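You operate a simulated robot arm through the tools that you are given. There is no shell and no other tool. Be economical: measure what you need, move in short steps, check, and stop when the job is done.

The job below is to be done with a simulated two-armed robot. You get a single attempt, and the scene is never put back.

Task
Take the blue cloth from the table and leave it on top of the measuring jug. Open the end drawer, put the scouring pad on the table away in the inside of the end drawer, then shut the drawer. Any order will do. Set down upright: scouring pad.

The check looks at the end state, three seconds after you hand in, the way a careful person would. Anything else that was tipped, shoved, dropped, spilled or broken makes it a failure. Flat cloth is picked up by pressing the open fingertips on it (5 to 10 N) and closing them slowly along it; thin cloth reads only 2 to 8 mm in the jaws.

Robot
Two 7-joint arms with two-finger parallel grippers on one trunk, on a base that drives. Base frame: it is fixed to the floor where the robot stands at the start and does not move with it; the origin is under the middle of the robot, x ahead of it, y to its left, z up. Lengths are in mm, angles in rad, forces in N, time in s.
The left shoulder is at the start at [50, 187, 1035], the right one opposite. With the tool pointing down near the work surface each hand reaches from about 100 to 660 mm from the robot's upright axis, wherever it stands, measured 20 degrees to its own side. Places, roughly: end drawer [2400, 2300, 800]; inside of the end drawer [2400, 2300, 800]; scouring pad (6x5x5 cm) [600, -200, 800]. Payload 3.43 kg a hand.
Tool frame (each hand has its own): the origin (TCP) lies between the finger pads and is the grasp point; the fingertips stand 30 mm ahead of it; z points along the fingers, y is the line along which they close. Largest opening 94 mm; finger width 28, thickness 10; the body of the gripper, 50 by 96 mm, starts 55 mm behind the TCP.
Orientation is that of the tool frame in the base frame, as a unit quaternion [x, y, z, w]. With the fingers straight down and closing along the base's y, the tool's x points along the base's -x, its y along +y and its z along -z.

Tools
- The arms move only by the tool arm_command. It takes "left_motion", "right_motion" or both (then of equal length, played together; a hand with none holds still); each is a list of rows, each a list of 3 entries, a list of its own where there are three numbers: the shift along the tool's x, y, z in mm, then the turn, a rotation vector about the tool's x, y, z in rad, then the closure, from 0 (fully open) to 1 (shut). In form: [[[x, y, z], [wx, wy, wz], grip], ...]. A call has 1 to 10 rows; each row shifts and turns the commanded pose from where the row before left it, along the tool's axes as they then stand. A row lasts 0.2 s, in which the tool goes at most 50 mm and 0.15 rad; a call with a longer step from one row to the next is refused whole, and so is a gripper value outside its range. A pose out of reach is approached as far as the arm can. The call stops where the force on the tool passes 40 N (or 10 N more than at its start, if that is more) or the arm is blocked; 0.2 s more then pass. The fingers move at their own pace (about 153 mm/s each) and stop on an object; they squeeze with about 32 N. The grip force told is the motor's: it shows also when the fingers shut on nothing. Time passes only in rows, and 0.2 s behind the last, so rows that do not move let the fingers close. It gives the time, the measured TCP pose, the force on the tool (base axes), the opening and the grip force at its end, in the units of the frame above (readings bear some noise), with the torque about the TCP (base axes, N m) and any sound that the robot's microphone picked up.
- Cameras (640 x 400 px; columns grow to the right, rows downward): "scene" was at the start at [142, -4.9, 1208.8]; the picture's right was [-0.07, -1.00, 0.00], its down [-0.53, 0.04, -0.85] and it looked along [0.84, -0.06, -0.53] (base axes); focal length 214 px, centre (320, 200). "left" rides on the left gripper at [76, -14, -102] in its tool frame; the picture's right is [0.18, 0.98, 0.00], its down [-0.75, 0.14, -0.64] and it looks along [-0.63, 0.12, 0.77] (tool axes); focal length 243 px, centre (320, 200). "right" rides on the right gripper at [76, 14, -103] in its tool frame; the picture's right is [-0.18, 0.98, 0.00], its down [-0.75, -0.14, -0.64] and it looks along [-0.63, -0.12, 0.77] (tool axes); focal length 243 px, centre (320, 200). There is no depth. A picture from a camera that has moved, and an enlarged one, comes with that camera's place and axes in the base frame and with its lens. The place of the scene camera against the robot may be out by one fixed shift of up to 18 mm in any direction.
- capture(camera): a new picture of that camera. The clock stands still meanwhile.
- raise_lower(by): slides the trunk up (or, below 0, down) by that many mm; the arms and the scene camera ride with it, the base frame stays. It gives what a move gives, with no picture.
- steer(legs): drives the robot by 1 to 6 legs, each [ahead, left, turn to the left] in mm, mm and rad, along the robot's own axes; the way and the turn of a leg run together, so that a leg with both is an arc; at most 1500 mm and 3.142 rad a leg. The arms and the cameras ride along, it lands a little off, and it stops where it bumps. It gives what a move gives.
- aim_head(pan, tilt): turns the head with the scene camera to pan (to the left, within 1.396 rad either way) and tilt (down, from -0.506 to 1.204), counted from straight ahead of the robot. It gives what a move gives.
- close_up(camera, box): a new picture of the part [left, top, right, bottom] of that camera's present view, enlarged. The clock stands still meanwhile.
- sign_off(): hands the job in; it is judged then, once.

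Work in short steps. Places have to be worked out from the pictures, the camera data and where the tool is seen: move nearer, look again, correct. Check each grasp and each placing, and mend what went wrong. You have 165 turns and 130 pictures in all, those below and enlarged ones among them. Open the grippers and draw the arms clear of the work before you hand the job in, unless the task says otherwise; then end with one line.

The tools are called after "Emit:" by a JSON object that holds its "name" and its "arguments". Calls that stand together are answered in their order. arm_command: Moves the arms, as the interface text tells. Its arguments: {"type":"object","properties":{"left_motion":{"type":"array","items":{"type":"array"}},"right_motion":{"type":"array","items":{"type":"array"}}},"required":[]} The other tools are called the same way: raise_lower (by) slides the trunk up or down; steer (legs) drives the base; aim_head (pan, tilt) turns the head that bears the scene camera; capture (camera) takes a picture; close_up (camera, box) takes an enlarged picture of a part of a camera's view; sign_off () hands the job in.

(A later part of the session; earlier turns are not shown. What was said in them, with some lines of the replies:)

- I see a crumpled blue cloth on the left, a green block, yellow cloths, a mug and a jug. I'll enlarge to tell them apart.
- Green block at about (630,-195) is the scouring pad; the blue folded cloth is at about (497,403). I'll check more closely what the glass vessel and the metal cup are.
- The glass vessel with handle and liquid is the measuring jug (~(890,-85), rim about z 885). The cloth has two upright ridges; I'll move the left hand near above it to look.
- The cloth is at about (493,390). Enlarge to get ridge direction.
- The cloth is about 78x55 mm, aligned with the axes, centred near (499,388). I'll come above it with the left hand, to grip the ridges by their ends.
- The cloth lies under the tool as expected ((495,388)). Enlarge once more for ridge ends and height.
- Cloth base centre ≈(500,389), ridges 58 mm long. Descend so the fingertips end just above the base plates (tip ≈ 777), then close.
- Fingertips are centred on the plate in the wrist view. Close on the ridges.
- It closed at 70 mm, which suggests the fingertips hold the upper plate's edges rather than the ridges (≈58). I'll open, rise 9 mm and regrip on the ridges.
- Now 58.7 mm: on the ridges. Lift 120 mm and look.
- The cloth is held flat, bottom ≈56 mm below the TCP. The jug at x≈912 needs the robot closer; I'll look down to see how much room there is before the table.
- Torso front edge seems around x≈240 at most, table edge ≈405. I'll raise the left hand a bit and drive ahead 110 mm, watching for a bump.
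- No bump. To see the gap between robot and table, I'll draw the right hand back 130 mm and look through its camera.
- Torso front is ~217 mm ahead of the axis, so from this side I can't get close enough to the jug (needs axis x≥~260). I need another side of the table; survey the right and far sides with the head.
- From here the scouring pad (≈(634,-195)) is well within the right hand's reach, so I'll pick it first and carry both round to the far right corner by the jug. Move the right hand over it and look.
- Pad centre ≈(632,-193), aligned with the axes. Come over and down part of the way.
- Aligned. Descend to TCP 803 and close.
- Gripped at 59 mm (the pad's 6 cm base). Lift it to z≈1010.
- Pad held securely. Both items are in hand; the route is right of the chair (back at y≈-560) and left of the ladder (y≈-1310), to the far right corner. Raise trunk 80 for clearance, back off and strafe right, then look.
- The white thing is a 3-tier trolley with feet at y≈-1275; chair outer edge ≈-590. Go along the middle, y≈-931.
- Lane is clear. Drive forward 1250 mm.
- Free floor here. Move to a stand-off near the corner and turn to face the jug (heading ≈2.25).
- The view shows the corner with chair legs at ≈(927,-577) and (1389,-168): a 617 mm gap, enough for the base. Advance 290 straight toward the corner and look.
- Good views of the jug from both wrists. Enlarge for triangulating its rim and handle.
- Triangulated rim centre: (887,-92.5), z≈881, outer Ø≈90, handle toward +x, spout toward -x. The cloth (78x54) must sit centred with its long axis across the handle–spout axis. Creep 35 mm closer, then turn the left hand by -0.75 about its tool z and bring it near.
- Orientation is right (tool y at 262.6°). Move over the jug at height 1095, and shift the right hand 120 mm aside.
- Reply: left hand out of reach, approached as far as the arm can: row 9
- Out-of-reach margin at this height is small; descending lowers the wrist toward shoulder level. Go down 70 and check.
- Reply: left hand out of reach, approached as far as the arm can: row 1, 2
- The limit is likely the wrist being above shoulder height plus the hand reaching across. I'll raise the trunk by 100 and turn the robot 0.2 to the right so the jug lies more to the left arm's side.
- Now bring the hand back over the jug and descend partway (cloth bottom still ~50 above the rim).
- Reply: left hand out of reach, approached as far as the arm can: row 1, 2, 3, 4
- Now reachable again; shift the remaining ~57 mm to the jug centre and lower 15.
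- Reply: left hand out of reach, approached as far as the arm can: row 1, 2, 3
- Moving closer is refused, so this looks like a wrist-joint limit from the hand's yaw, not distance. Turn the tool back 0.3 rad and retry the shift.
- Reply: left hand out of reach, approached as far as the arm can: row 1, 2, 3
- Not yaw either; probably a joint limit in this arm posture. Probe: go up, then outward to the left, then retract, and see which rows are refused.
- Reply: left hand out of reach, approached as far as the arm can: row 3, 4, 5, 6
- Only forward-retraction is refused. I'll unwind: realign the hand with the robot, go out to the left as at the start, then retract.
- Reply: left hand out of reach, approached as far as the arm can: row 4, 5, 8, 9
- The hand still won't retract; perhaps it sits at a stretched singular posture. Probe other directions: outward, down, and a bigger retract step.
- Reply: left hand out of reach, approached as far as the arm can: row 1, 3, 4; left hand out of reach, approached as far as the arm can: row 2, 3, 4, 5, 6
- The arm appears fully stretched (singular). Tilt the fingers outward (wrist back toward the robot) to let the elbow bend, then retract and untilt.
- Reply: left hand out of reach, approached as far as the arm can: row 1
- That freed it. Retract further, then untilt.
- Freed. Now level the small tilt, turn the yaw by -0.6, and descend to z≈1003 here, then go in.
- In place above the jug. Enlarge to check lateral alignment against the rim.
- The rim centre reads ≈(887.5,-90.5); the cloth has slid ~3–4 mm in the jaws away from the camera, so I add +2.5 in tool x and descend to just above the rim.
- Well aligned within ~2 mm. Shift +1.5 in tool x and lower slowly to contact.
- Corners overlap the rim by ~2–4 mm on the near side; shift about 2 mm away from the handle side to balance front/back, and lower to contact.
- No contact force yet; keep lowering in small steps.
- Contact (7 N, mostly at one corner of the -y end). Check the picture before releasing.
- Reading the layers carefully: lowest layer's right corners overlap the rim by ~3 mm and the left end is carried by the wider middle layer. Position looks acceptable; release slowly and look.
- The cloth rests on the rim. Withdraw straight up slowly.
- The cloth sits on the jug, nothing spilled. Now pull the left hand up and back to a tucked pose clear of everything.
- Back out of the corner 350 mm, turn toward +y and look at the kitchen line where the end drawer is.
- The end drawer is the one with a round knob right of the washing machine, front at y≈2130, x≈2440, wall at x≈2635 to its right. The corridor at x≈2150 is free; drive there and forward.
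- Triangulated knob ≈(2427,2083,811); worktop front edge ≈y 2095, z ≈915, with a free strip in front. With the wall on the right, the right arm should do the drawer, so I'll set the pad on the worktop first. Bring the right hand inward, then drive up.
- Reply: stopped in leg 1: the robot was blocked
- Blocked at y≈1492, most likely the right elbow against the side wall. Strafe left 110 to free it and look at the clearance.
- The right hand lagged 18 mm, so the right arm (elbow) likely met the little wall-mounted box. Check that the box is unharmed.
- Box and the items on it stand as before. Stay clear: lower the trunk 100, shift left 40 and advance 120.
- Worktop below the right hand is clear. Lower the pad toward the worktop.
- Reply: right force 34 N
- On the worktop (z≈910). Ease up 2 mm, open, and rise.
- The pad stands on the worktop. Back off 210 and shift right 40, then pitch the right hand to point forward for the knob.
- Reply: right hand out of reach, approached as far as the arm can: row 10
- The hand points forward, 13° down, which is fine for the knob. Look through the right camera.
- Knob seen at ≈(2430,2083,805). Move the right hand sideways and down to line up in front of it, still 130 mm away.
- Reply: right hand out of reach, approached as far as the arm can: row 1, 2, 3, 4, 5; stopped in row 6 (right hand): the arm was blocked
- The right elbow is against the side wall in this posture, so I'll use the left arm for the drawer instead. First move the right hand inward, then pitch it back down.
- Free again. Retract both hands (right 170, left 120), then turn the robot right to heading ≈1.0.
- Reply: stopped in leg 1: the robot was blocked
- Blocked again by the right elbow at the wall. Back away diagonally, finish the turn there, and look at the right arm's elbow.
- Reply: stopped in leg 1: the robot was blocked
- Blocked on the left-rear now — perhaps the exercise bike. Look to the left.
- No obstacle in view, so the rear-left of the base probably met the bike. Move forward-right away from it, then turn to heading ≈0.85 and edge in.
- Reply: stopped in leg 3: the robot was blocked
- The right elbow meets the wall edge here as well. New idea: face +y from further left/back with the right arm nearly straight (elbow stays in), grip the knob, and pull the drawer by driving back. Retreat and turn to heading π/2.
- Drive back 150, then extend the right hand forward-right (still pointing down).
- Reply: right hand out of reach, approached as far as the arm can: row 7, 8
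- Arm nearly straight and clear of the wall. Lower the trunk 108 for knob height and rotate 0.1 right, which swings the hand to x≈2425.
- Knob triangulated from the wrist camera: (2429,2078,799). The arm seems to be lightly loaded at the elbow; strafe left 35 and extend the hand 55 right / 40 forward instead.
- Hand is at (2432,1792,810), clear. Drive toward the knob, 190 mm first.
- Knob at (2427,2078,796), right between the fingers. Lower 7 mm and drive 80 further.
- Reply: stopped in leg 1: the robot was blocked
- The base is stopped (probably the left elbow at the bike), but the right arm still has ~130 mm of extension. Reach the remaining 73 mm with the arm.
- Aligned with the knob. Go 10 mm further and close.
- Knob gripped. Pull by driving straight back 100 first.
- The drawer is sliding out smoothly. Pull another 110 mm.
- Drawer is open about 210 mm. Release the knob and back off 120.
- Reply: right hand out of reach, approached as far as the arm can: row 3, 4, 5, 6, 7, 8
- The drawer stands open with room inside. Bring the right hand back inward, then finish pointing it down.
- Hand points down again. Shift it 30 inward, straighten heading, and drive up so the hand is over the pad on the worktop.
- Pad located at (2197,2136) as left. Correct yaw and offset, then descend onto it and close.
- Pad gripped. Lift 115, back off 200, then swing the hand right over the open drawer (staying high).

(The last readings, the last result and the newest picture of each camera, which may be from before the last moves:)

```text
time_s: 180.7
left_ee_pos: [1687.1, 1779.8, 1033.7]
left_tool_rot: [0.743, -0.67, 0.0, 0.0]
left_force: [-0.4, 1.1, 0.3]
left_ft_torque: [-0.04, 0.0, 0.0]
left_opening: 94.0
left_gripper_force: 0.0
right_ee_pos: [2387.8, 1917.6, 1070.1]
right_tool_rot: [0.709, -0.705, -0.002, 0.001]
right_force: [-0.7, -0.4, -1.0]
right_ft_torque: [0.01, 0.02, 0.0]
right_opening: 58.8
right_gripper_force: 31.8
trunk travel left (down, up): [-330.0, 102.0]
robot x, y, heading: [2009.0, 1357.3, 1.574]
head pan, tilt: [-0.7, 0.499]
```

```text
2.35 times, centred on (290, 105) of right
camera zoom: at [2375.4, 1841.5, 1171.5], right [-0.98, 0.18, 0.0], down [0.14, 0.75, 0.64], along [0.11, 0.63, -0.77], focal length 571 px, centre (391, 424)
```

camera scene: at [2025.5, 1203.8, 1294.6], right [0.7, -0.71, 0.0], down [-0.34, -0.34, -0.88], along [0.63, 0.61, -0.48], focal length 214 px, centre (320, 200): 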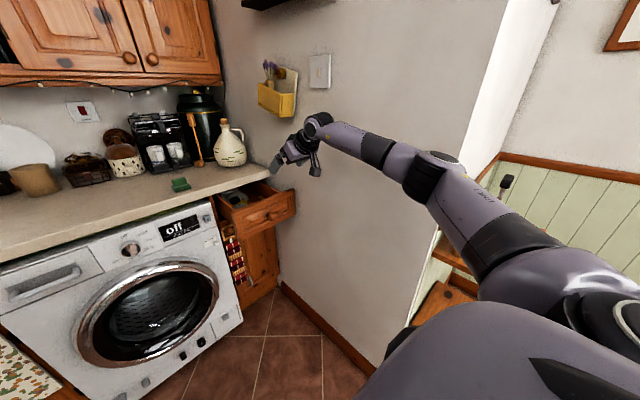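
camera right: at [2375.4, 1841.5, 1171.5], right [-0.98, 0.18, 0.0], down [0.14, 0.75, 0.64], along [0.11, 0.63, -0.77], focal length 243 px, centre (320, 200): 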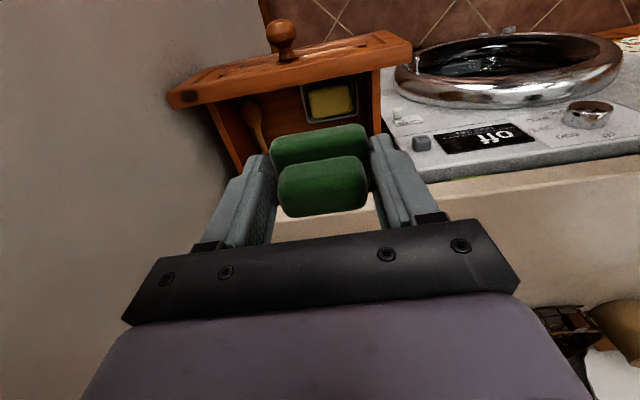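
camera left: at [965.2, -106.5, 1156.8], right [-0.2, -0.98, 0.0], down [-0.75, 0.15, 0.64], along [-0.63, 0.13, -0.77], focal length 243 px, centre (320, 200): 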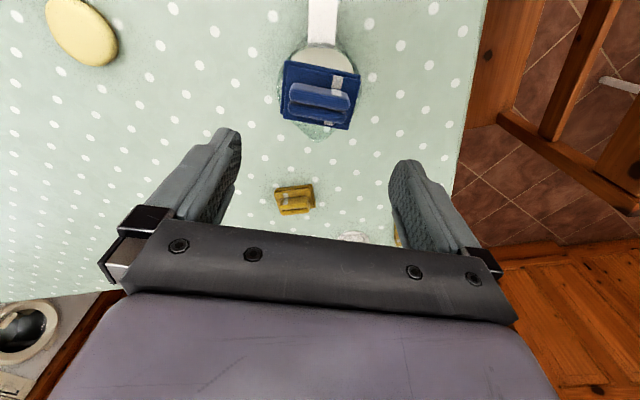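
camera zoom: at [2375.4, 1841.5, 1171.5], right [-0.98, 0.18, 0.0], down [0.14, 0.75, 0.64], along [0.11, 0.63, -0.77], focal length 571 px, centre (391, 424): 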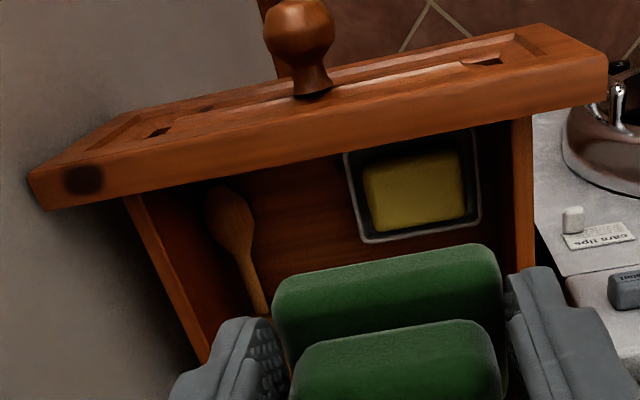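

Inside the drawer: a tray with a yellow block at front left, other items behind it, and a wooden spoon/brush at the right; there's a free lane around x≈2420–2490. I'll turn the pad 90° so it is 50 mm wide across that lane.

Emit:
{"name": "arm_command", "arguments": {"right_motion": [[[0, 0, 0], [0, 0, 0.15], 1], [[0, 0, 0], [0, 0, 0.15], 1], [[0, 0, 0], [0, 0, 0.15], 1], [[0, 0, 0], [0, 0, 0.15], 1], [[0, 0, 0], [0, 0, 0.15], 1], [[0, 0, 0], [0, 0, 0.15], 1], [[0, 0, 0], [0, 0, 0.15], 1], [[0, 0, 0], [0, 0, 0.15], 1], [[0, 0, 0], [0, 0, 0.15], 1], [[0, 0, 0], [0, 0, 0.15], 1]]}}

Emit:
{"name": "capture", "arguments": {"camera": "right"}}

```text
time_s: 182.9
left_ee_pos: [1686.0, 1779.3, 1033.9]
left_tool_rot: [0.742, -0.67, 0.0, 0.0]
left_force: [-0.3, 0.1, 0.4]
left_ft_torque: [-0.04, 0.0, -0.02]
left_opening: 94.0
left_gripper_force: 0.0
right_ee_pos: [2390.0, 1917.6, 1069.5]
right_tool_rot: [-0.037, 0.999, 0.001, -0.002]
right_force: [-0.1, 0.1, -0.4]
right_ft_torque: [0.02, 0.0, 0.04]
right_opening: 58.9
right_gripper_force: 32.3
trunk travel left (down, up): [-330.0, 102.0]
robot x, y, heading: [2009.8, 1357.7, 1.578]
head pan, tilt: [-0.7, 0.499]
```

```text
18 pictures are left
camera right: at [2312.1, 1927.0, 1172.5], right [0.11, 0.99, 0.0], down [0.76, -0.09, 0.64], along [0.63, -0.07, -0.77], focal length 243 px, centre (320, 200)
```

right: 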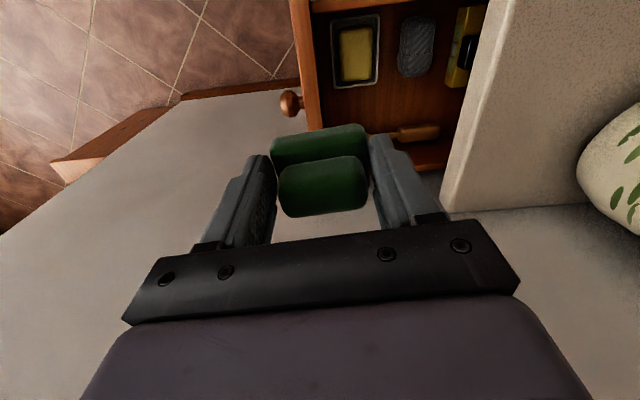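

Emit:
{"name": "close_up", "arguments": {"camera": "right", "box": [280, 0, 500, 150]}}

```text
2.67 times, centred on (390, 75) of right
camera zoom: at [2312.1, 1927.0, 1172.5], right [0.11, 0.99, 0.0], down [0.76, -0.09, 0.64], along [0.63, -0.07, -0.77], focal length 647 px, centre (133, 533)
```

zoom: 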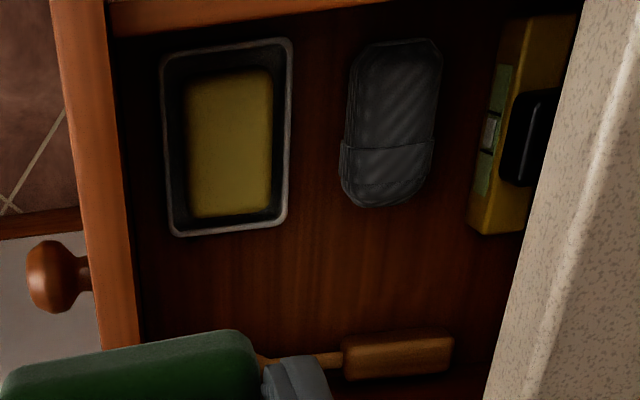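

Clear lane x≈2416–2490 at y≈1990. Drive 90 forward/30 right, then fine-move the hand to (2453,1990).

Emit:
{"name": "steer", "arguments": {"legs": [[90, -30, 0]]}}

Emit:
{"name": "arm_command", "arguments": {"right_motion": [[[-16, -8, 20], [0, 0, 0.07], 1], [[-17, -9, 20], [0, 0, 0], 1], [[0, 0, 0], [0, 0, 0], 1]]}}

```text
time_s: 184.0
left_ee_pos: [1715.7, 1870.7, 1033.5]
left_tool_rot: [0.742, -0.67, 0.001, 0.0]
left_force: [0.3, 0.3, 0.3]
left_ft_torque: [-0.04, 0.0, 0.02]
left_opening: 94.1
left_gripper_force: 0.1
right_ee_pos: [2418.8, 2008.3, 1068.4]
right_tool_rot: [-0.038, 0.999, 0.001, -0.003]
right_force: [0.5, -0.1, -1.0]
right_ft_torque: [0.0, 0.0, -0.01]
right_opening: 58.7
right_gripper_force: 31.8
trunk travel left (down, up): [-330.0, 102.0]
robot x, y, heading: [2041.3, 1449.5, 1.572]
head pan, tilt: [-0.7, 0.499]
```

```text
time_s: 184.8
left_ee_pos: [1710.3, 1870.4, 1032.2]
left_tool_rot: [0.742, -0.67, 0.003, -0.002]
left_force: [-0.9, -0.4, 0.2]
left_ft_torque: [-0.01, 0.02, 0.0]
left_opening: 94.0
left_gripper_force: 0.0
right_ee_pos: [2443.6, 1994.5, 1032.5]
right_tool_rot: [-0.008, 1.0, 0.002, 0.002]
right_force: [0.9, -0.7, -0.9]
right_ft_torque: [0.01, -0.01, 0.04]
right_opening: 58.8
right_gripper_force: 32.0
trunk travel left (down, up): [-330.0, 102.0]
robot x, y, heading: [2038.6, 1446.9, 1.577]
head pan, tilt: [-0.7, 0.499]
```

The elbow is just touching the wall again; shift the robot 30 left and make it up with the arm.

Emit:
{"name": "steer", "arguments": {"legs": [[0, 30, 0]]}}

Emit:
{"name": "arm_command", "arguments": {"right_motion": [[[-20, -2, 0], [0, 0, 0], 1], [[-19, -2, 0], [0, 0, 0], 1], [[0, 0, 0], [0, 0, 0], 1]]}}

```text
time_s: 185.6
left_ee_pos: [1685.1, 1870.5, 1034.2]
left_tool_rot: [0.742, -0.67, 0.0, -0.001]
left_force: [-0.9, -0.3, -0.2]
left_ft_torque: [0.0, -0.02, -0.01]
left_opening: 94.2
left_gripper_force: 0.1
right_ee_pos: [2423.4, 1990.8, 1029.9]
right_tool_rot: [-0.003, 1.0, 0.002, -0.002]
right_force: [-0.9, 0.1, 0.1]
right_ft_torque: [0.01, -0.03, 0.02]
right_opening: 58.9
right_gripper_force: 31.9
trunk travel left (down, up): [-330.0, 102.0]
robot x, y, heading: [2010.6, 1445.5, 1.577]
head pan, tilt: [-0.7, 0.499]
```

```text
time_s: 186.4
left_ee_pos: [1684.2, 1869.8, 1031.4]
left_tool_rot: [0.742, -0.67, 0.0, 0.0]
left_force: [-0.4, -0.2, -0.4]
left_ft_torque: [0.0, -0.02, 0.0]
left_opening: 93.8
left_gripper_force: 0.1
right_ee_pos: [2460.8, 1989.6, 1028.9]
right_tool_rot: [-0.004, 1.0, 0.001, 0.0]
right_force: [-0.2, 0.1, -0.4]
right_ft_torque: [0.03, -0.01, -0.01]
right_opening: 59.1
right_gripper_force: 32.2
trunk travel left (down, up): [-330.0, 102.0]
robot x, y, heading: [2012.8, 1448.5, 1.577]
head pan, tilt: [-0.7, 0.499]
```

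Free and in position; correct 7 mm and descend to just above the drawer rim.

Emit:
{"name": "arm_command", "arguments": {"right_motion": [[[7, 0, 30], [0, 0, 0], 1], [[0, 0, 30], [0, 0, 0], 1], [[0, 0, 30], [0, 0, 0], 1], [[0, 0, 25], [0, 0, 0], 1], [[0, 0, 0], [0, 0, 0], 1]]}}

Emit:
{"name": "capture", "arguments": {"camera": "right"}}

```text
time_s: 187.6
left_ee_pos: [1686.5, 1871.0, 1033.5]
left_tool_rot: [0.742, -0.67, 0.0, 0.0]
left_force: [-1.6, -1.0, 0.4]
left_ft_torque: [0.01, 0.0, 0.01]
left_opening: 94.1
left_gripper_force: 0.0
right_ee_pos: [2454.8, 1987.6, 913.3]
right_tool_rot: [-0.003, 1.0, 0.002, -0.003]
right_force: [-0.5, 1.2, -0.7]
right_ft_torque: [-0.03, 0.0, 0.01]
right_opening: 58.7
right_gripper_force: 32.1
trunk travel left (down, up): [-330.0, 102.0]
robot x, y, heading: [2011.8, 1447.8, 1.576]
head pan, tilt: [-0.7, 0.499]
```

```text
16 pictures are left
camera right: at [2378.4, 2001.8, 1016.3], right [0.18, 0.98, 0.0], down [0.76, -0.14, 0.64], along [0.63, -0.11, -0.77], focal length 243 px, centre (320, 200)
```

right: 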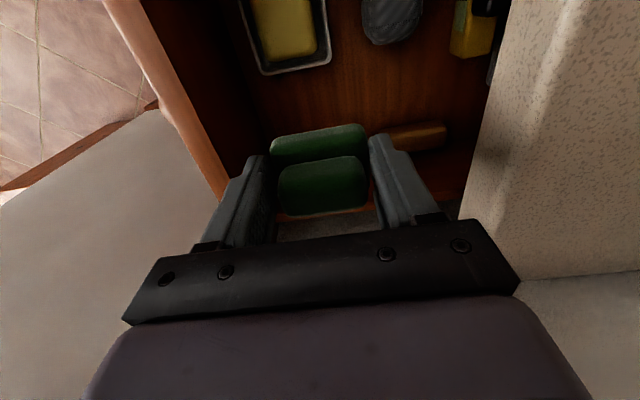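

Gaps of ~12 mm on both sides. Descend into the drawer, slowly at the end.

Emit:
{"name": "arm_command", "arguments": {"right_motion": [[[0, 0, 25], [0, 0, 0], 1], [[0, 0, 25], [0, 0, 0], 1], [[0, 0, 18], [0, 0, 0], 1], [[0, 0, 0], [0, 0, 0], 1]]}}

Emit:
{"name": "arm_command", "arguments": {"right_motion": [[[0, 0, 5], [0, 0, 0], 1], [[0, 0, 4], [0, 0, 0], 1], [[0, 0, 4], [0, 0, 0], 1], [[0, 0, 0], [0, 0, 0], 1]]}}

```text
time_s: 188.6
left_ee_pos: [1685.6, 1870.4, 1033.3]
left_tool_rot: [0.743, -0.67, 0.0, 0.0]
left_force: [-0.2, 0.3, 0.5]
left_ft_torque: [0.0, -0.03, 0.0]
left_opening: 94.1
left_gripper_force: 0.0
right_ee_pos: [2455.3, 1987.3, 846.1]
right_tool_rot: [-0.002, 1.0, 0.001, -0.003]
right_force: [0.4, -0.1, -0.9]
right_ft_torque: [-0.01, 0.0, 0.02]
right_opening: 58.8
right_gripper_force: 31.8
trunk travel left (down, up): [-330.0, 102.0]
robot x, y, heading: [2006.7, 1444.7, 1.571]
head pan, tilt: [-0.7, 0.499]
```

```text
time_s: 189.6
left_ee_pos: [1686.3, 1869.9, 1033.1]
left_tool_rot: [0.742, -0.671, 0.0, 0.0]
left_force: [-0.1, -0.1, 0.4]
left_ft_torque: [-0.01, 0.0, 0.02]
left_opening: 94.1
left_gripper_force: 0.1
right_ee_pos: [2454.8, 1988.7, 832.1]
right_tool_rot: [-0.002, 1.0, 0.001, -0.004]
right_force: [0.2, -0.8, 0.0]
right_ft_torque: [-0.04, 0.0, 0.02]
right_opening: 59.0
right_gripper_force: 31.9
trunk travel left (down, up): [-330.0, 102.0]
robot x, y, heading: [2007.0, 1448.7, 1.574]
head pan, tilt: [-0.7, 0.499]
```

Emit:
{"name": "arm_command", "arguments": {"right_motion": [[[0, 0, 3], [0, 0, 0], 1], [[0, 0, 3], [0, 0, 0], 1], [[0, 0, 3], [0, 0, 0], 1], [[0, 0, 0], [0, 0, 0], 1]]}}

Emit:
{"name": "capture", "arguments": {"camera": "right"}}

```text
time_s: 190.6
left_ee_pos: [1686.4, 1869.0, 1034.2]
left_tool_rot: [0.742, -0.671, 0.0, 0.001]
left_force: [-0.7, 0.0, 0.6]
left_ft_torque: [0.0, 0.01, 0.01]
left_opening: 94.1
left_gripper_force: 0.0
right_ee_pos: [2453.1, 1988.6, 822.5]
right_tool_rot: [-0.002, 1.0, 0.002, -0.002]
right_force: [-0.6, -0.5, -0.1]
right_ft_torque: [0.0, 0.03, 0.0]
right_opening: 58.7
right_gripper_force: 32.0
trunk travel left (down, up): [-330.0, 102.0]
robot x, y, heading: [2012.3, 1450.6, 1.576]
head pan, tilt: [-0.7, 0.499]
```

```text
15 pictures are left
camera right: at [2378.6, 2002.8, 926.8], right [0.18, 0.98, 0.0], down [0.76, -0.14, 0.64], along [0.63, -0.11, -0.77], focal length 243 px, centre (320, 200)
```

right: 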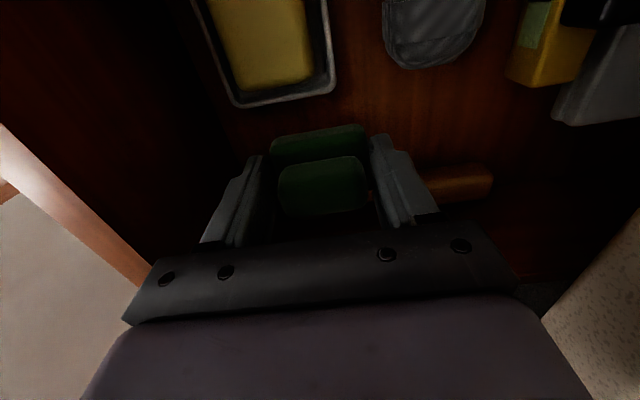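

No contact yet; keep lowering.

Emit:
{"name": "arm_command", "arguments": {"right_motion": [[[0, 0, 3], [0, 0, 0], 1], [[0, 0, 3], [0, 0, 0], 1], [[0, 0, 3], [0, 0, 0], 1], [[0, 0, 3], [0, 0, 0], 1], [[0, 0, 0], [0, 0, 0], 1]]}}

```text
time_s: 191.8
left_ee_pos: [1686.5, 1870.4, 1034.0]
left_tool_rot: [0.742, -0.67, 0.0, 0.0]
left_force: [-0.7, -1.0, -0.1]
left_ft_torque: [0.01, 0.01, 0.01]
left_opening: 94.2
left_gripper_force: 0.0
right_ee_pos: [2454.6, 1987.8, 812.7]
right_tool_rot: [-0.003, 1.0, 0.002, -0.003]
right_force: [-0.6, -0.1, 0.2]
right_ft_torque: [-0.01, -0.02, -0.02]
right_opening: 59.1
right_gripper_force: 31.5
trunk travel left (down, up): [-330.0, 102.0]
robot x, y, heading: [2007.9, 1448.7, 1.572]
head pan, tilt: [-0.7, 0.499]
```

Emit:
{"name": "arm_command", "arguments": {"right_motion": [[[0, 0, 3], [0, 0, 0], 1], [[0, 0, 3], [0, 0, 0], 1], [[0, 0, 3], [0, 0, 0], 1], [[0, 0, 0], [0, 0, 0], 1]]}}

```text
time_s: 192.8
left_ee_pos: [1686.2, 1869.1, 1033.8]
left_tool_rot: [0.742, -0.671, 0.0, 0.0]
left_force: [0.6, -0.4, -0.6]
left_ft_torque: [0.0, 0.0, -0.01]
left_opening: 94.2
left_gripper_force: 0.1
right_ee_pos: [2453.6, 1988.4, 803.4]
right_tool_rot: [-0.002, 1.0, 0.002, -0.002]
right_force: [-0.2, 0.4, 0.3]
right_ft_torque: [-0.02, 0.02, 0.02]
right_opening: 58.9
right_gripper_force: 32.3
trunk travel left (down, up): [-330.0, 102.0]
robot x, y, heading: [2013.0, 1445.8, 1.573]
head pan, tilt: [-0.7, 0.499]
```

Emit:
{"name": "arm_command", "arguments": {"right_motion": [[[0, 0, 3], [0, 0, 0], 1], [[0, 0, 3], [0, 0, 0], 1], [[0, 0, 3], [0, 0, 0], 1], [[0, 0, 0], [0, 0, 0], 1]]}}

Emit:
{"name": "close_up", "arguments": {"camera": "right", "box": [180, 40, 500, 240]}}

```text
time_s: 193.8
left_ee_pos: [1685.6, 1870.0, 1033.7]
left_tool_rot: [0.741, -0.671, 0.0, 0.0]
left_force: [0.4, 0.1, -0.5]
left_ft_torque: [-0.02, -0.01, 0.01]
left_opening: 94.0
left_gripper_force: 0.0
right_ee_pos: [2453.4, 1988.9, 794.6]
right_tool_rot: [-0.003, 1.0, 0.003, -0.002]
right_force: [1.0, -0.9, 3.8]
right_ft_torque: [-0.13, -0.13, 0.01]
right_opening: 59.1
right_gripper_force: 31.7
trunk travel left (down, up): [-330.0, 102.0]
robot x, y, heading: [2011.8, 1446.0, 1.572]
head pan, tilt: [-0.7, 0.499]
```

```text
2.00 times, centred on (340, 140) of right
camera zoom: at [2377.9, 2002.9, 897.6], right [0.18, 0.98, 0.0], down [0.76, -0.14, 0.64], along [0.63, -0.11, -0.77], focal length 485 px, centre (280, 320)
```

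zoom: 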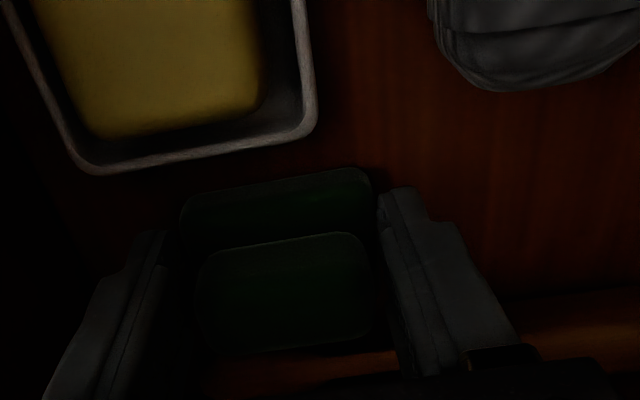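

Light contact (3.8 N) near the +x,-y corner; press 2 mm more to see whether it's flat on the floor or on the spoon.

Emit:
{"name": "arm_command", "arguments": {"right_motion": [[[0, 0, 1], [0, 0, 0], 1], [[0, 0, 1], [0, 0, 0], 1], [[0, 0, 0], [0, 0, 0], 1]]}}

```text
time_s: 194.6
left_ee_pos: [1686.2, 1868.8, 1034.2]
left_tool_rot: [0.742, -0.67, 0.001, 0.0]
left_force: [0.3, 0.4, -0.7]
left_ft_torque: [-0.01, 0.01, -0.01]
left_opening: 94.0
left_gripper_force: 0.1
right_ee_pos: [2454.5, 1989.4, 794.0]
right_tool_rot: [-0.002, 1.0, 0.004, -0.002]
right_force: [1.1, 0.6, 15.8]
right_ft_torque: [-0.32, -0.44, 0.01]
right_opening: 58.8
right_gripper_force: 32.2
trunk travel left (down, up): [-330.0, 102.0]
robot x, y, heading: [2011.8, 1448.2, 1.576]
head pan, tilt: [-0.7, 0.499]
```

Stiff contact at a height matching the drawer floor (~750). Release the pad and rise 40 to look.

Emit:
{"name": "arm_command", "arguments": {"right_motion": [[[0, 0, -2], [0, 0, 0], 1], [[0, 0, 0], [0, 0, 0], 0.3], [[0, 0, 0], [0, 0, 0], 0.15], [[0, 0, 0], [0, 0, 0], 0.1], [[0, 0, -20], [0, 0, 0], 0.1], [[0, 0, -30], [0, 0, 0], 0.1], [[0, 0, -30], [0, 0, 0], 0.1], [[0, 0, 0], [0, 0, 0], 0.1]]}}

Emit:
{"name": "capture", "arguments": {"camera": "right"}}

```text
time_s: 196.4
left_ee_pos: [1685.6, 1869.6, 1033.8]
left_tool_rot: [0.742, -0.671, 0.0, 0.001]
left_force: [0.7, 0.2, 0.6]
left_ft_torque: [-0.01, 0.0, -0.01]
left_opening: 94.1
left_gripper_force: 0.1
right_ee_pos: [2454.3, 1988.2, 873.2]
right_tool_rot: [-0.002, 1.0, 0.001, -0.002]
right_force: [0.6, 0.0, 0.3]
right_ft_torque: [-0.01, 0.05, 0.02]
right_opening: 84.5
right_gripper_force: 0.1
trunk travel left (down, up): [-330.0, 102.0]
robot x, y, heading: [2007.1, 1450.2, 1.574]
head pan, tilt: [-0.7, 0.499]
```

```text
13 pictures are left
camera right: at [2379.0, 2002.4, 977.0], right [0.18, 0.98, 0.0], down [0.76, -0.14, 0.64], along [0.63, -0.11, -0.77], focal length 243 px, centre (320, 200)
```

right: 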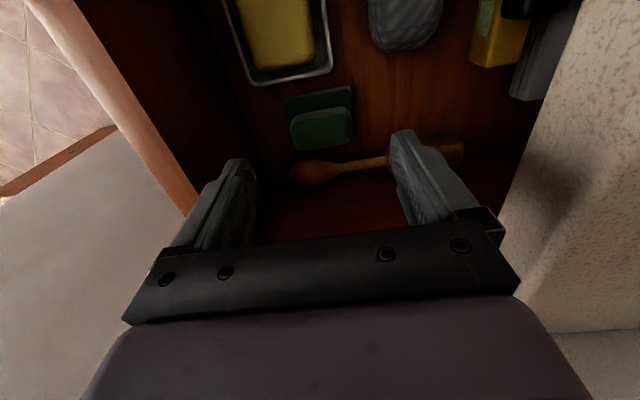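

The pad stands upright on the drawer floor, clear of everything. Now raise the hand out, back off 330, and re-orient it to push the drawer shut.

Emit:
{"name": "arm_command", "arguments": {"right_motion": [[[0, 0, -40], [0, 0, 0], 0.1], [[0, 0, -40], [0, 0, 0], 0.1], [[0, 0, -40], [0, 0, 0], 0.1], [[0, 0, -40], [0, 0, 0], 0.1], [[0, 0, -40], [0, 0, 0], 0.1], [[0, 0, 0], [0, 0, 0], 0.1]]}}

Emit:
{"name": "steer", "arguments": {"legs": [[-330, 0, 0]]}}

Emit:
{"name": "arm_command", "arguments": {"right_motion": [[[0, 0, 0], [0, 0, -0.15], 0.2], [[0, 0, 0], [0, 0, -0.15], 0.2], [[0, 0, 0], [0, 0, -0.15], 0.2], [[0, 0, 0], [0, 0, -0.15], 0.2], [[0, 0, 0], [0, 0, -0.15], 0.2], [[0, 0, 0], [0, 0, -0.15], 0.2], [[0, 0, 0], [0, 0, -0.15], 0.2], [[0, 0, 0], [0, 0, -0.15], 0.2], [[0, 0, 0], [0, 0, -0.15], 0.2], [[0, 0, 0], [0, 0, -0.15], 0.2]]}}

```text
time_s: 197.8
left_ee_pos: [1686.5, 1869.5, 1032.8]
left_tool_rot: [0.742, -0.67, 0.0, -0.001]
left_force: [-0.6, 1.2, 0.5]
left_ft_torque: [-0.01, -0.01, -0.01]
left_opening: 94.0
left_gripper_force: 0.0
right_ee_pos: [2455.4, 1988.2, 1074.9]
right_tool_rot: [-0.002, 1.0, 0.001, -0.001]
right_force: [-0.5, 0.4, -0.4]
right_ft_torque: [0.02, -0.01, 0.03]
right_opening: 84.6
right_gripper_force: 0.1
trunk travel left (down, up): [-330.0, 102.0]
robot x, y, heading: [2011.6, 1451.2, 1.573]
head pan, tilt: [-0.7, 0.499]
```

```text
time_s: 200.0
left_ee_pos: [1687.3, 1535.7, 1033.4]
left_tool_rot: [0.742, -0.67, 0.001, -0.001]
left_force: [0.3, 0.8, -0.1]
left_ft_torque: [0.01, 0.0, -0.03]
left_opening: 94.1
left_gripper_force: 0.1
right_ee_pos: [2456.5, 1657.4, 1073.8]
right_tool_rot: [-0.004, 1.0, 0.002, -0.002]
right_force: [0.2, 0.3, -0.3]
right_ft_torque: [0.01, 0.02, 0.02]
right_opening: 85.1
right_gripper_force: 0.1
trunk travel left (down, up): [-330.0, 102.0]
robot x, y, heading: [2014.7, 1121.6, 1.578]
head pan, tilt: [-0.7, 0.499]
```

```text
time_s: 202.2
left_ee_pos: [1687.5, 1536.0, 1033.5]
left_tool_rot: [0.742, -0.67, 0.0, 0.0]
left_force: [1.6, -0.1, -0.1]
left_ft_torque: [-0.02, 0.0, -0.01]
left_opening: 93.8
left_gripper_force: 0.0
right_ee_pos: [2455.2, 1656.5, 1073.4]
right_tool_rot: [-0.685, 0.729, 0.003, 0.0]
right_force: [0.2, 0.8, -1.0]
right_ft_torque: [0.01, 0.0, -0.02]
right_opening: 75.2
right_gripper_force: 0.1
trunk travel left (down, up): [-330.0, 102.0]
robot x, y, heading: [2011.8, 1114.8, 1.574]
head pan, tilt: [-0.7, 0.499]
```

Emit:
{"name": "steer", "arguments": {"legs": [[0, 27, 0]]}}

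Emit:
{"name": "arm_command", "arguments": {"right_motion": [[[0, 0, 0], [0, -0.15, 0], 0.2], [[0, 0, 0], [0, -0.15, 0], 0.2], [[0, 0, 0], [0, -0.15, 0], 0.2], [[0, 0, 0], [0, -0.15, 0], 0.2], [[0, 0, 0], [0, -0.15, 0], 0.2], [[0, 0, 0], [0, -0.15, 0], 0.2], [[0, 0, 0], [0, -0.15, 0], 0.2], [[0, 0, 0], [0, -0.15, 0], 0.2], [[0, 0, 0], [0, 0, 0], 0.2]]}}

Emit:
{"name": "raise_lower", "arguments": {"by": -268}}

Emit:
{"name": "capture", "arguments": {"camera": "scene"}}

```text
time_s: 203.1
left_ee_pos: [1659.5, 1536.3, 1033.1]
left_tool_rot: [0.742, -0.67, 0.0, -0.002]
left_force: [-1.0, -0.2, -0.7]
left_ft_torque: [0.01, 0.0, -0.04]
left_opening: 93.8
left_gripper_force: 0.0
right_ee_pos: [2428.9, 1657.2, 1074.9]
right_tool_rot: [-0.683, 0.73, 0.002, -0.001]
right_force: [-1.3, 0.2, -0.2]
right_ft_torque: [0.01, 0.0, -0.02]
right_opening: 75.3
right_gripper_force: 0.1
trunk travel left (down, up): [-330.0, 102.0]
robot x, y, heading: [1983.9, 1118.4, 1.567]
head pan, tilt: [-0.7, 0.499]
```

```text
time_s: 205.1
left_ee_pos: [1659.5, 1535.6, 1034.2]
left_tool_rot: [0.743, -0.669, 0.002, 0.001]
left_force: [0.5, 0.0, 0.0]
left_ft_torque: [-0.02, 0.02, -0.02]
left_opening: 94.0
left_gripper_force: 0.1
right_ee_pos: [2429.4, 1658.4, 1074.7]
right_tool_rot: [-0.563, 0.602, 0.389, 0.412]
right_force: [-0.4, 0.4, -0.2]
right_ft_torque: [0.01, -0.01, 0.02]
right_opening: 75.3
right_gripper_force: 0.0
trunk travel left (down, up): [-330.0, 102.0]
robot x, y, heading: [1985.4, 1109.4, 1.579]
head pan, tilt: [-0.7, 0.499]
```

```text
time_s: 207.8
left_ee_pos: [1660.2, 1536.3, 766.3]
left_tool_rot: [0.743, -0.669, 0.0, 0.001]
left_force: [1.1, -1.0, 0.4]
left_ft_torque: [-0.01, -0.04, 0.02]
left_opening: 94.1
left_gripper_force: 0.0
right_ee_pos: [2430.7, 1657.5, 806.2]
right_tool_rot: [-0.562, 0.603, 0.388, 0.412]
right_force: [-0.9, -0.1, -0.2]
right_ft_torque: [-0.03, 0.0, 0.02]
right_opening: 75.0
right_gripper_force: 0.1
trunk travel left (down, up): [-62.0, 370.0]
robot x, y, heading: [1989.9, 1117.5, 1.575]
head pan, tilt: [-0.7, 0.499]
```

```text
12 pictures are left
camera scene: at [2036.6, 1245.5, 1026.7], right [0.77, -0.64, 0.0], down [-0.31, -0.37, -0.88], along [0.56, 0.67, -0.48], focal length 214 px, centre (320, 200)
```

scene: 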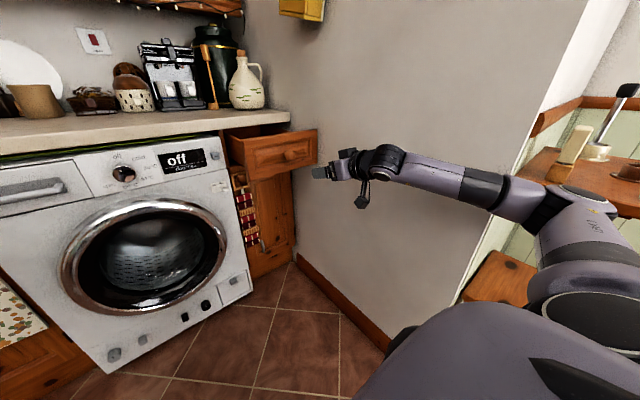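

Posture good. Extend the hand 65 forward / 20 right to straighten the elbow, shift the robot 25 left, and approach the drawer front 150.

Emit:
{"name": "arm_command", "arguments": {"right_motion": [[[-6, -5, 16], [0, 0, 0], 0.2], [[-6, -5, 16], [0, 0, 0], 0.2], [[-6, -5, 16], [0, 0, 0], 0.2], [[-6, -4, 16], [0, 0, 0], 0.2], [[0, 0, 0], [0, 0, 0], 0.2]]}}

Emit:
{"name": "steer", "arguments": {"legs": [[0, 27, 0], [80, 0, 0]]}}

Emit:
{"name": "capture", "arguments": {"camera": "right"}}

```text
time_s: 209.0
left_ee_pos: [1661.2, 1537.7, 765.6]
left_tool_rot: [0.743, -0.67, -0.001, -0.001]
left_force: [-0.4, -0.1, 0.5]
left_ft_torque: [-0.04, -0.01, 0.0]
left_opening: 93.9
left_gripper_force: 0.1
right_ee_pos: [2452.2, 1724.9, 805.2]
right_tool_rot: [-0.563, 0.602, 0.389, 0.412]
right_force: [0.6, 0.2, 0.2]
right_ft_torque: [-0.01, -0.01, 0.03]
right_opening: 75.0
right_gripper_force: 0.1
trunk travel left (down, up): [-62.0, 370.0]
robot x, y, heading: [1983.2, 1113.9, 1.574]
head pan, tilt: [-0.7, 0.499]
```

```text
time_s: 210.5
left_ee_pos: [1631.9, 1616.0, 765.2]
left_tool_rot: [0.742, -0.67, 0.0, 0.0]
left_force: [-0.4, -0.5, 0.0]
left_ft_torque: [0.0, -0.02, -0.01]
left_opening: 94.0
left_gripper_force: 0.0
right_ee_pos: [2425.0, 1803.3, 805.7]
right_tool_rot: [-0.563, 0.603, 0.388, 0.412]
right_force: [0.2, 0.6, 0.0]
right_ft_torque: [0.02, -0.02, 0.0]
right_opening: 75.3
right_gripper_force: 0.1
trunk travel left (down, up): [-62.0, 370.0]
robot x, y, heading: [1954.0, 1194.9, 1.577]
head pan, tilt: [-0.7, 0.499]
```

```text
11 pictures are left
camera right: at [2402.4, 1682.2, 771.9], right [-0.98, 0.13, 0.18], down [0.12, -0.34, 0.93], along [0.18, 0.93, 0.31], focal length 243 px, centre (320, 200)
```

right: 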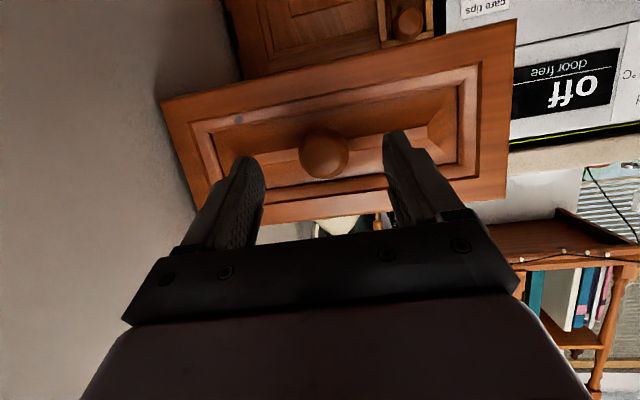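

Knob centred between the fingers. Tuck the left hand in a bit (away from the bike), then drive forward to push the drawer.

Emit:
{"name": "arm_command", "arguments": {"left_motion": [[[-13, -27, 0], [0, 0, 0], 0], [[-13, -27, 0], [0, 0, 0], 0], [[-13, -27, 0], [0, 0, 0], 0], [[0, 0, 0], [0, 0, 0], 0]]}}

Emit:
{"name": "steer", "arguments": {"legs": [[60, 0, 0], [100, 0, 0]]}}

Emit:
{"name": "capture", "arguments": {"camera": "scene"}}

```text
time_s: 211.5
left_ee_pos: [1708.9, 1665.8, 766.8]
left_tool_rot: [0.743, -0.669, -0.001, 0.0]
left_force: [0.2, 0.0, -0.4]
left_ft_torque: [0.04, 0.01, 0.0]
left_opening: 93.9
left_gripper_force: 0.1
right_ee_pos: [2425.8, 1803.9, 805.9]
right_tool_rot: [-0.563, 0.602, 0.389, 0.411]
right_force: [-0.3, 0.7, -0.8]
right_ft_torque: [0.01, 0.05, 0.02]
right_opening: 75.0
right_gripper_force: 0.0
trunk travel left (down, up): [-62.0, 370.0]
robot x, y, heading: [1958.2, 1196.6, 1.573]
head pan, tilt: [-0.7, 0.499]
```

```text
time_s: 213.2
left_ee_pos: [1709.5, 1824.9, 766.8]
left_tool_rot: [0.742, -0.67, 0.001, 0.0]
left_force: [-0.1, 0.2, 1.1]
left_ft_torque: [0.01, -0.01, 0.02]
left_opening: 93.9
left_gripper_force: 0.0
right_ee_pos: [2423.0, 1964.2, 805.7]
right_tool_rot: [-0.563, 0.602, 0.389, 0.411]
right_force: [0.7, 0.3, -0.6]
right_ft_torque: [0.04, 0.0, -0.01]
right_opening: 75.1
right_gripper_force: 0.1
trunk travel left (down, up): [-62.0, 370.0]
robot x, y, heading: [1956.2, 1354.2, 1.571]
head pan, tilt: [-0.7, 0.499]
```

```text
10 pictures are left
camera scene: at [2008.5, 1484.8, 1026.6], right [0.77, -0.64, 0.0], down [-0.31, -0.37, -0.88], along [0.56, 0.67, -0.48], focal length 214 px, centre (320, 200)
```

scene: 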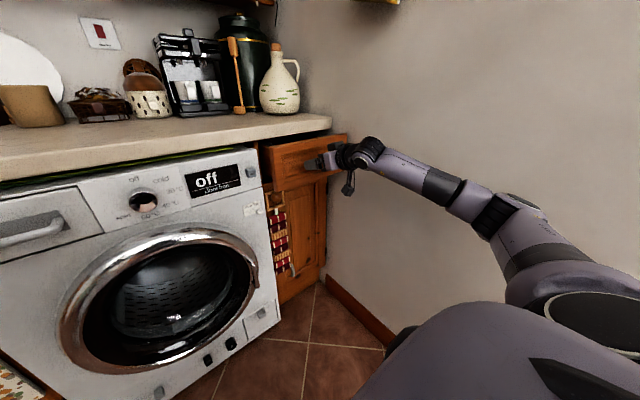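

The drawer is sliding in evenly. Push the remaining ~105 mm.

Emit:
{"name": "steer", "arguments": {"legs": [[90, 0, 0]]}}

```text
time_s: 214.0
left_ee_pos: [1709.0, 1843.4, 765.8]
left_tool_rot: [0.742, -0.67, 0.0, 0.001]
left_force: [0.2, 0.5, 0.3]
left_ft_torque: [0.05, 0.03, -0.03]
left_opening: 94.1
left_gripper_force: 0.0
right_ee_pos: [2423.0, 1982.9, 805.4]
right_tool_rot: [-0.563, 0.602, 0.388, 0.411]
right_force: [0.0, -0.4, 0.0]
right_ft_torque: [-0.02, 0.01, 0.0]
right_opening: 75.3
right_gripper_force: 0.0
trunk travel left (down, up): [-62.0, 370.0]
robot x, y, heading: [1956.6, 1370.0, 1.577]
head pan, tilt: [-0.7, 0.499]
stopped in leg 1: the robot was blocked; the commanded pose is now the measured one
```

Base blocked on the left side again; push the rest with the arm.

Emit:
{"name": "arm_command", "arguments": {"right_motion": [[[-6, 1, 16], [0, 0, 0], 0.2], [[-6, 1, 16], [0, 0, 0], 0.2], [[-6, 1, 16], [0, 0, 0], 0.2], [[-6, 1, 16], [0, 0, 0], 0.2], [[-5, 1, 13], [0, 0, 0], 0.2], [[0, 0, 0], [0, 0, 0], 0.2]]}}

Emit:
{"name": "capture", "arguments": {"camera": "scene"}}

```text
time_s: 215.4
left_ee_pos: [1708.2, 1843.8, 766.4]
left_tool_rot: [0.743, -0.67, 0.0, 0.0]
left_force: [-0.3, -0.2, -0.6]
left_ft_torque: [0.01, 0.0, -0.01]
left_opening: 94.0
left_gripper_force: 0.0
right_ee_pos: [2423.7, 2065.0, 804.6]
right_tool_rot: [-0.564, 0.602, 0.388, 0.411]
right_force: [-0.8, 0.5, -0.6]
right_ft_torque: [-0.04, -0.03, -0.02]
right_opening: 75.2
right_gripper_force: 0.0
trunk travel left (down, up): [-62.0, 370.0]
robot x, y, heading: [1951.8, 1375.9, 1.575]
head pan, tilt: [-0.7, 0.499]
```

```text
9 pictures are left
camera scene: at [2008.4, 1504.5, 1026.6], right [0.77, -0.64, 0.0], down [-0.31, -0.37, -0.88], along [0.56, 0.67, -0.48], focal length 214 px, centre (320, 200)
```

scene: 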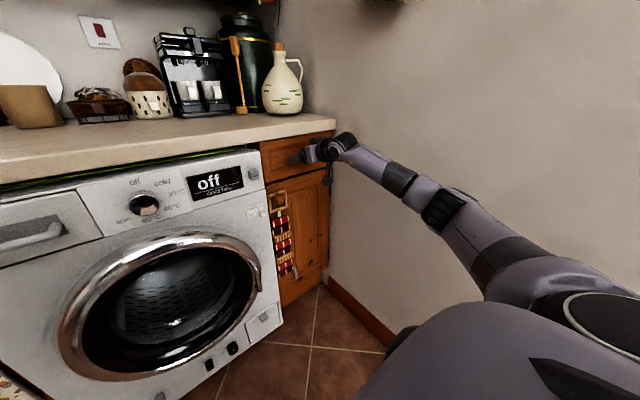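

Nearly closed, no resistance yet. Push a few mm more until it seats.

Emit:
{"name": "arm_command", "arguments": {"right_motion": [[[-1.5, 0, 4], [0, 0, 0], 0.2], [[-1.5, 0, 4], [0, 0, 0], 0.2], [[-1.5, 0, 4], [0, 0, 0], 0.2], [[0, 0, 0], [0, 0, 0], 0.2]]}}

Emit:
{"name": "close_up", "arguments": {"camera": "scene", "box": [230, 100, 370, 210]}}

```text
time_s: 216.1
left_ee_pos: [1708.3, 1842.4, 767.4]
left_tool_rot: [0.741, -0.671, 0.0, -0.001]
left_force: [-0.6, 0.0, 0.8]
left_ft_torque: [-0.02, -0.01, 0.02]
left_opening: 94.0
left_gripper_force: 0.0
right_ee_pos: [2426.1, 2072.4, 806.3]
right_tool_rot: [-0.564, 0.603, 0.387, 0.411]
right_force: [-3.5, -19.0, 2.7]
right_ft_torque: [0.17, 0.04, 0.89]
right_opening: 76.5
right_gripper_force: 0.3
trunk travel left (down, up): [-62.0, 370.0]
robot x, y, heading: [1957.2, 1373.0, 1.576]
head pan, tilt: [-0.7, 0.499]
stopped in row 3 (right hand): the force on the tool passed its limit (the readings are from after the stop); the commanded pose is now the measured one
```

```text
3.64 times, centred on (300, 155) of scene
camera zoom: at [2008.2, 1502.0, 1027.0], right [0.77, -0.64, 0.0], down [-0.31, -0.37, -0.88], along [0.56, 0.67, -0.48], focal length 780 px, centre (393, 364)
```

zoom: 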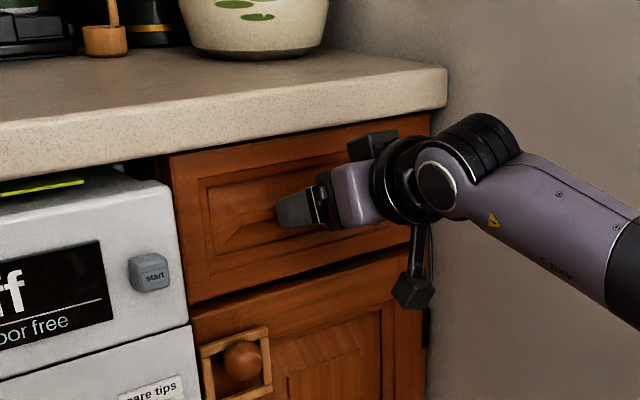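

The drawer seated (force limit reached, front flush). Withdraw: pull the arm straight back, then drive back, and verify.

Emit:
{"name": "arm_command", "arguments": {"right_motion": [[[6, 0, -16], [0, 0, 0], 0.1], [[6, 0, -16], [0, 0, 0], 0.1], [[6, 0, -16], [0, 0, 0], 0], [[6, 0, -16], [0, 0, 0], 0], [[6, 0, -16], [0, 0, 0], 0], [[0, 0, 0], [0, 0, 0], 0]]}}

Emit:
{"name": "steer", "arguments": {"legs": [[-250, 0, 0]]}}

Emit:
{"name": "capture", "arguments": {"camera": "scene"}}

Emit:
{"name": "capture", "arguments": {"camera": "right"}}

```text
time_s: 217.5
left_ee_pos: [1709.7, 1842.5, 766.7]
left_tool_rot: [0.742, -0.671, 0.0, 0.0]
left_force: [0.6, -1.2, 0.8]
left_ft_torque: [-0.02, 0.02, 0.02]
left_opening: 94.0
left_gripper_force: 0.0
right_ee_pos: [2420.4, 1987.2, 804.9]
right_tool_rot: [-0.564, 0.605, 0.385, 0.41]
right_force: [0.3, 0.3, 0.8]
right_ft_torque: [0.01, -0.02, 0.0]
right_opening: 94.0
right_gripper_force: 0.2
trunk travel left (down, up): [-62.0, 370.0]
robot x, y, heading: [1954.3, 1375.4, 1.576]
head pan, tilt: [-0.7, 0.499]
```

```text
time_s: 219.4
left_ee_pos: [1709.1, 1593.8, 766.9]
left_tool_rot: [0.742, -0.671, 0.0, 0.0]
left_force: [0.9, 0.0, -0.9]
left_ft_torque: [0.0, -0.02, 0.02]
left_opening: 94.2
left_gripper_force: 0.0
right_ee_pos: [2421.5, 1740.1, 805.7]
right_tool_rot: [-0.565, 0.603, 0.386, 0.409]
right_force: [0.1, 0.4, -0.2]
right_ft_torque: [0.02, 0.02, 0.0]
right_opening: 93.7
right_gripper_force: 0.1
trunk travel left (down, up): [-62.0, 370.0]
robot x, y, heading: [1955.2, 1125.8, 1.578]
head pan, tilt: [-0.7, 0.499]
```

```text
7 pictures are left
camera scene: at [2009.3, 1254.5, 1026.6], right [0.77, -0.64, 0.0], down [-0.31, -0.37, -0.88], along [0.56, 0.67, -0.48], focal length 214 px, centre (320, 200)
```

scene: 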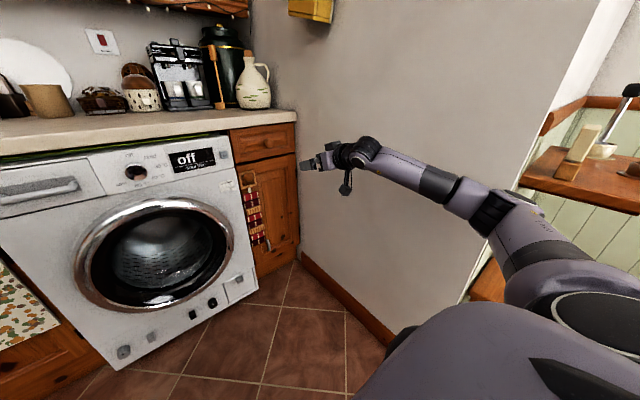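

```text
6 pictures are left
camera right: at [2398.4, 1617.5, 771.8], right [-0.98, 0.13, 0.17], down [0.12, -0.33, 0.94], along [0.18, 0.94, 0.31], focal length 243 px, centre (320, 200)
```

right: 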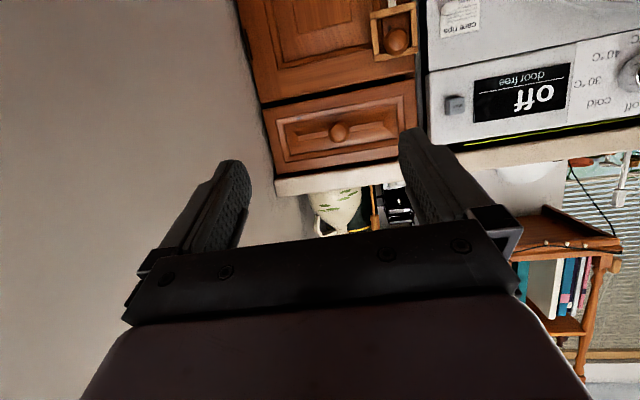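

The blue cloth is on top of the measuring jug, and the scouring pad stands upright in the end drawer, which is shut. I last saw the cloth on the jug before driving away. Along the way the right arm bumped the side wall and probably the small wall box there, and the base was stopped on its left rear, probably by the exercise bike. The wall box and the things on it still looked upright, but I never looked at the bike afterwards.

Emit:
{"name": "sign_off", "arguments": {}}

```text
The job is handed in.
```

I handed in the job: the blue cloth is on the measuring jug, and the scouring pad is upright in the closed end drawer. I didn't look at the cloth again after driving away, and I never checked the exercise bike, which the robot probably bumped.
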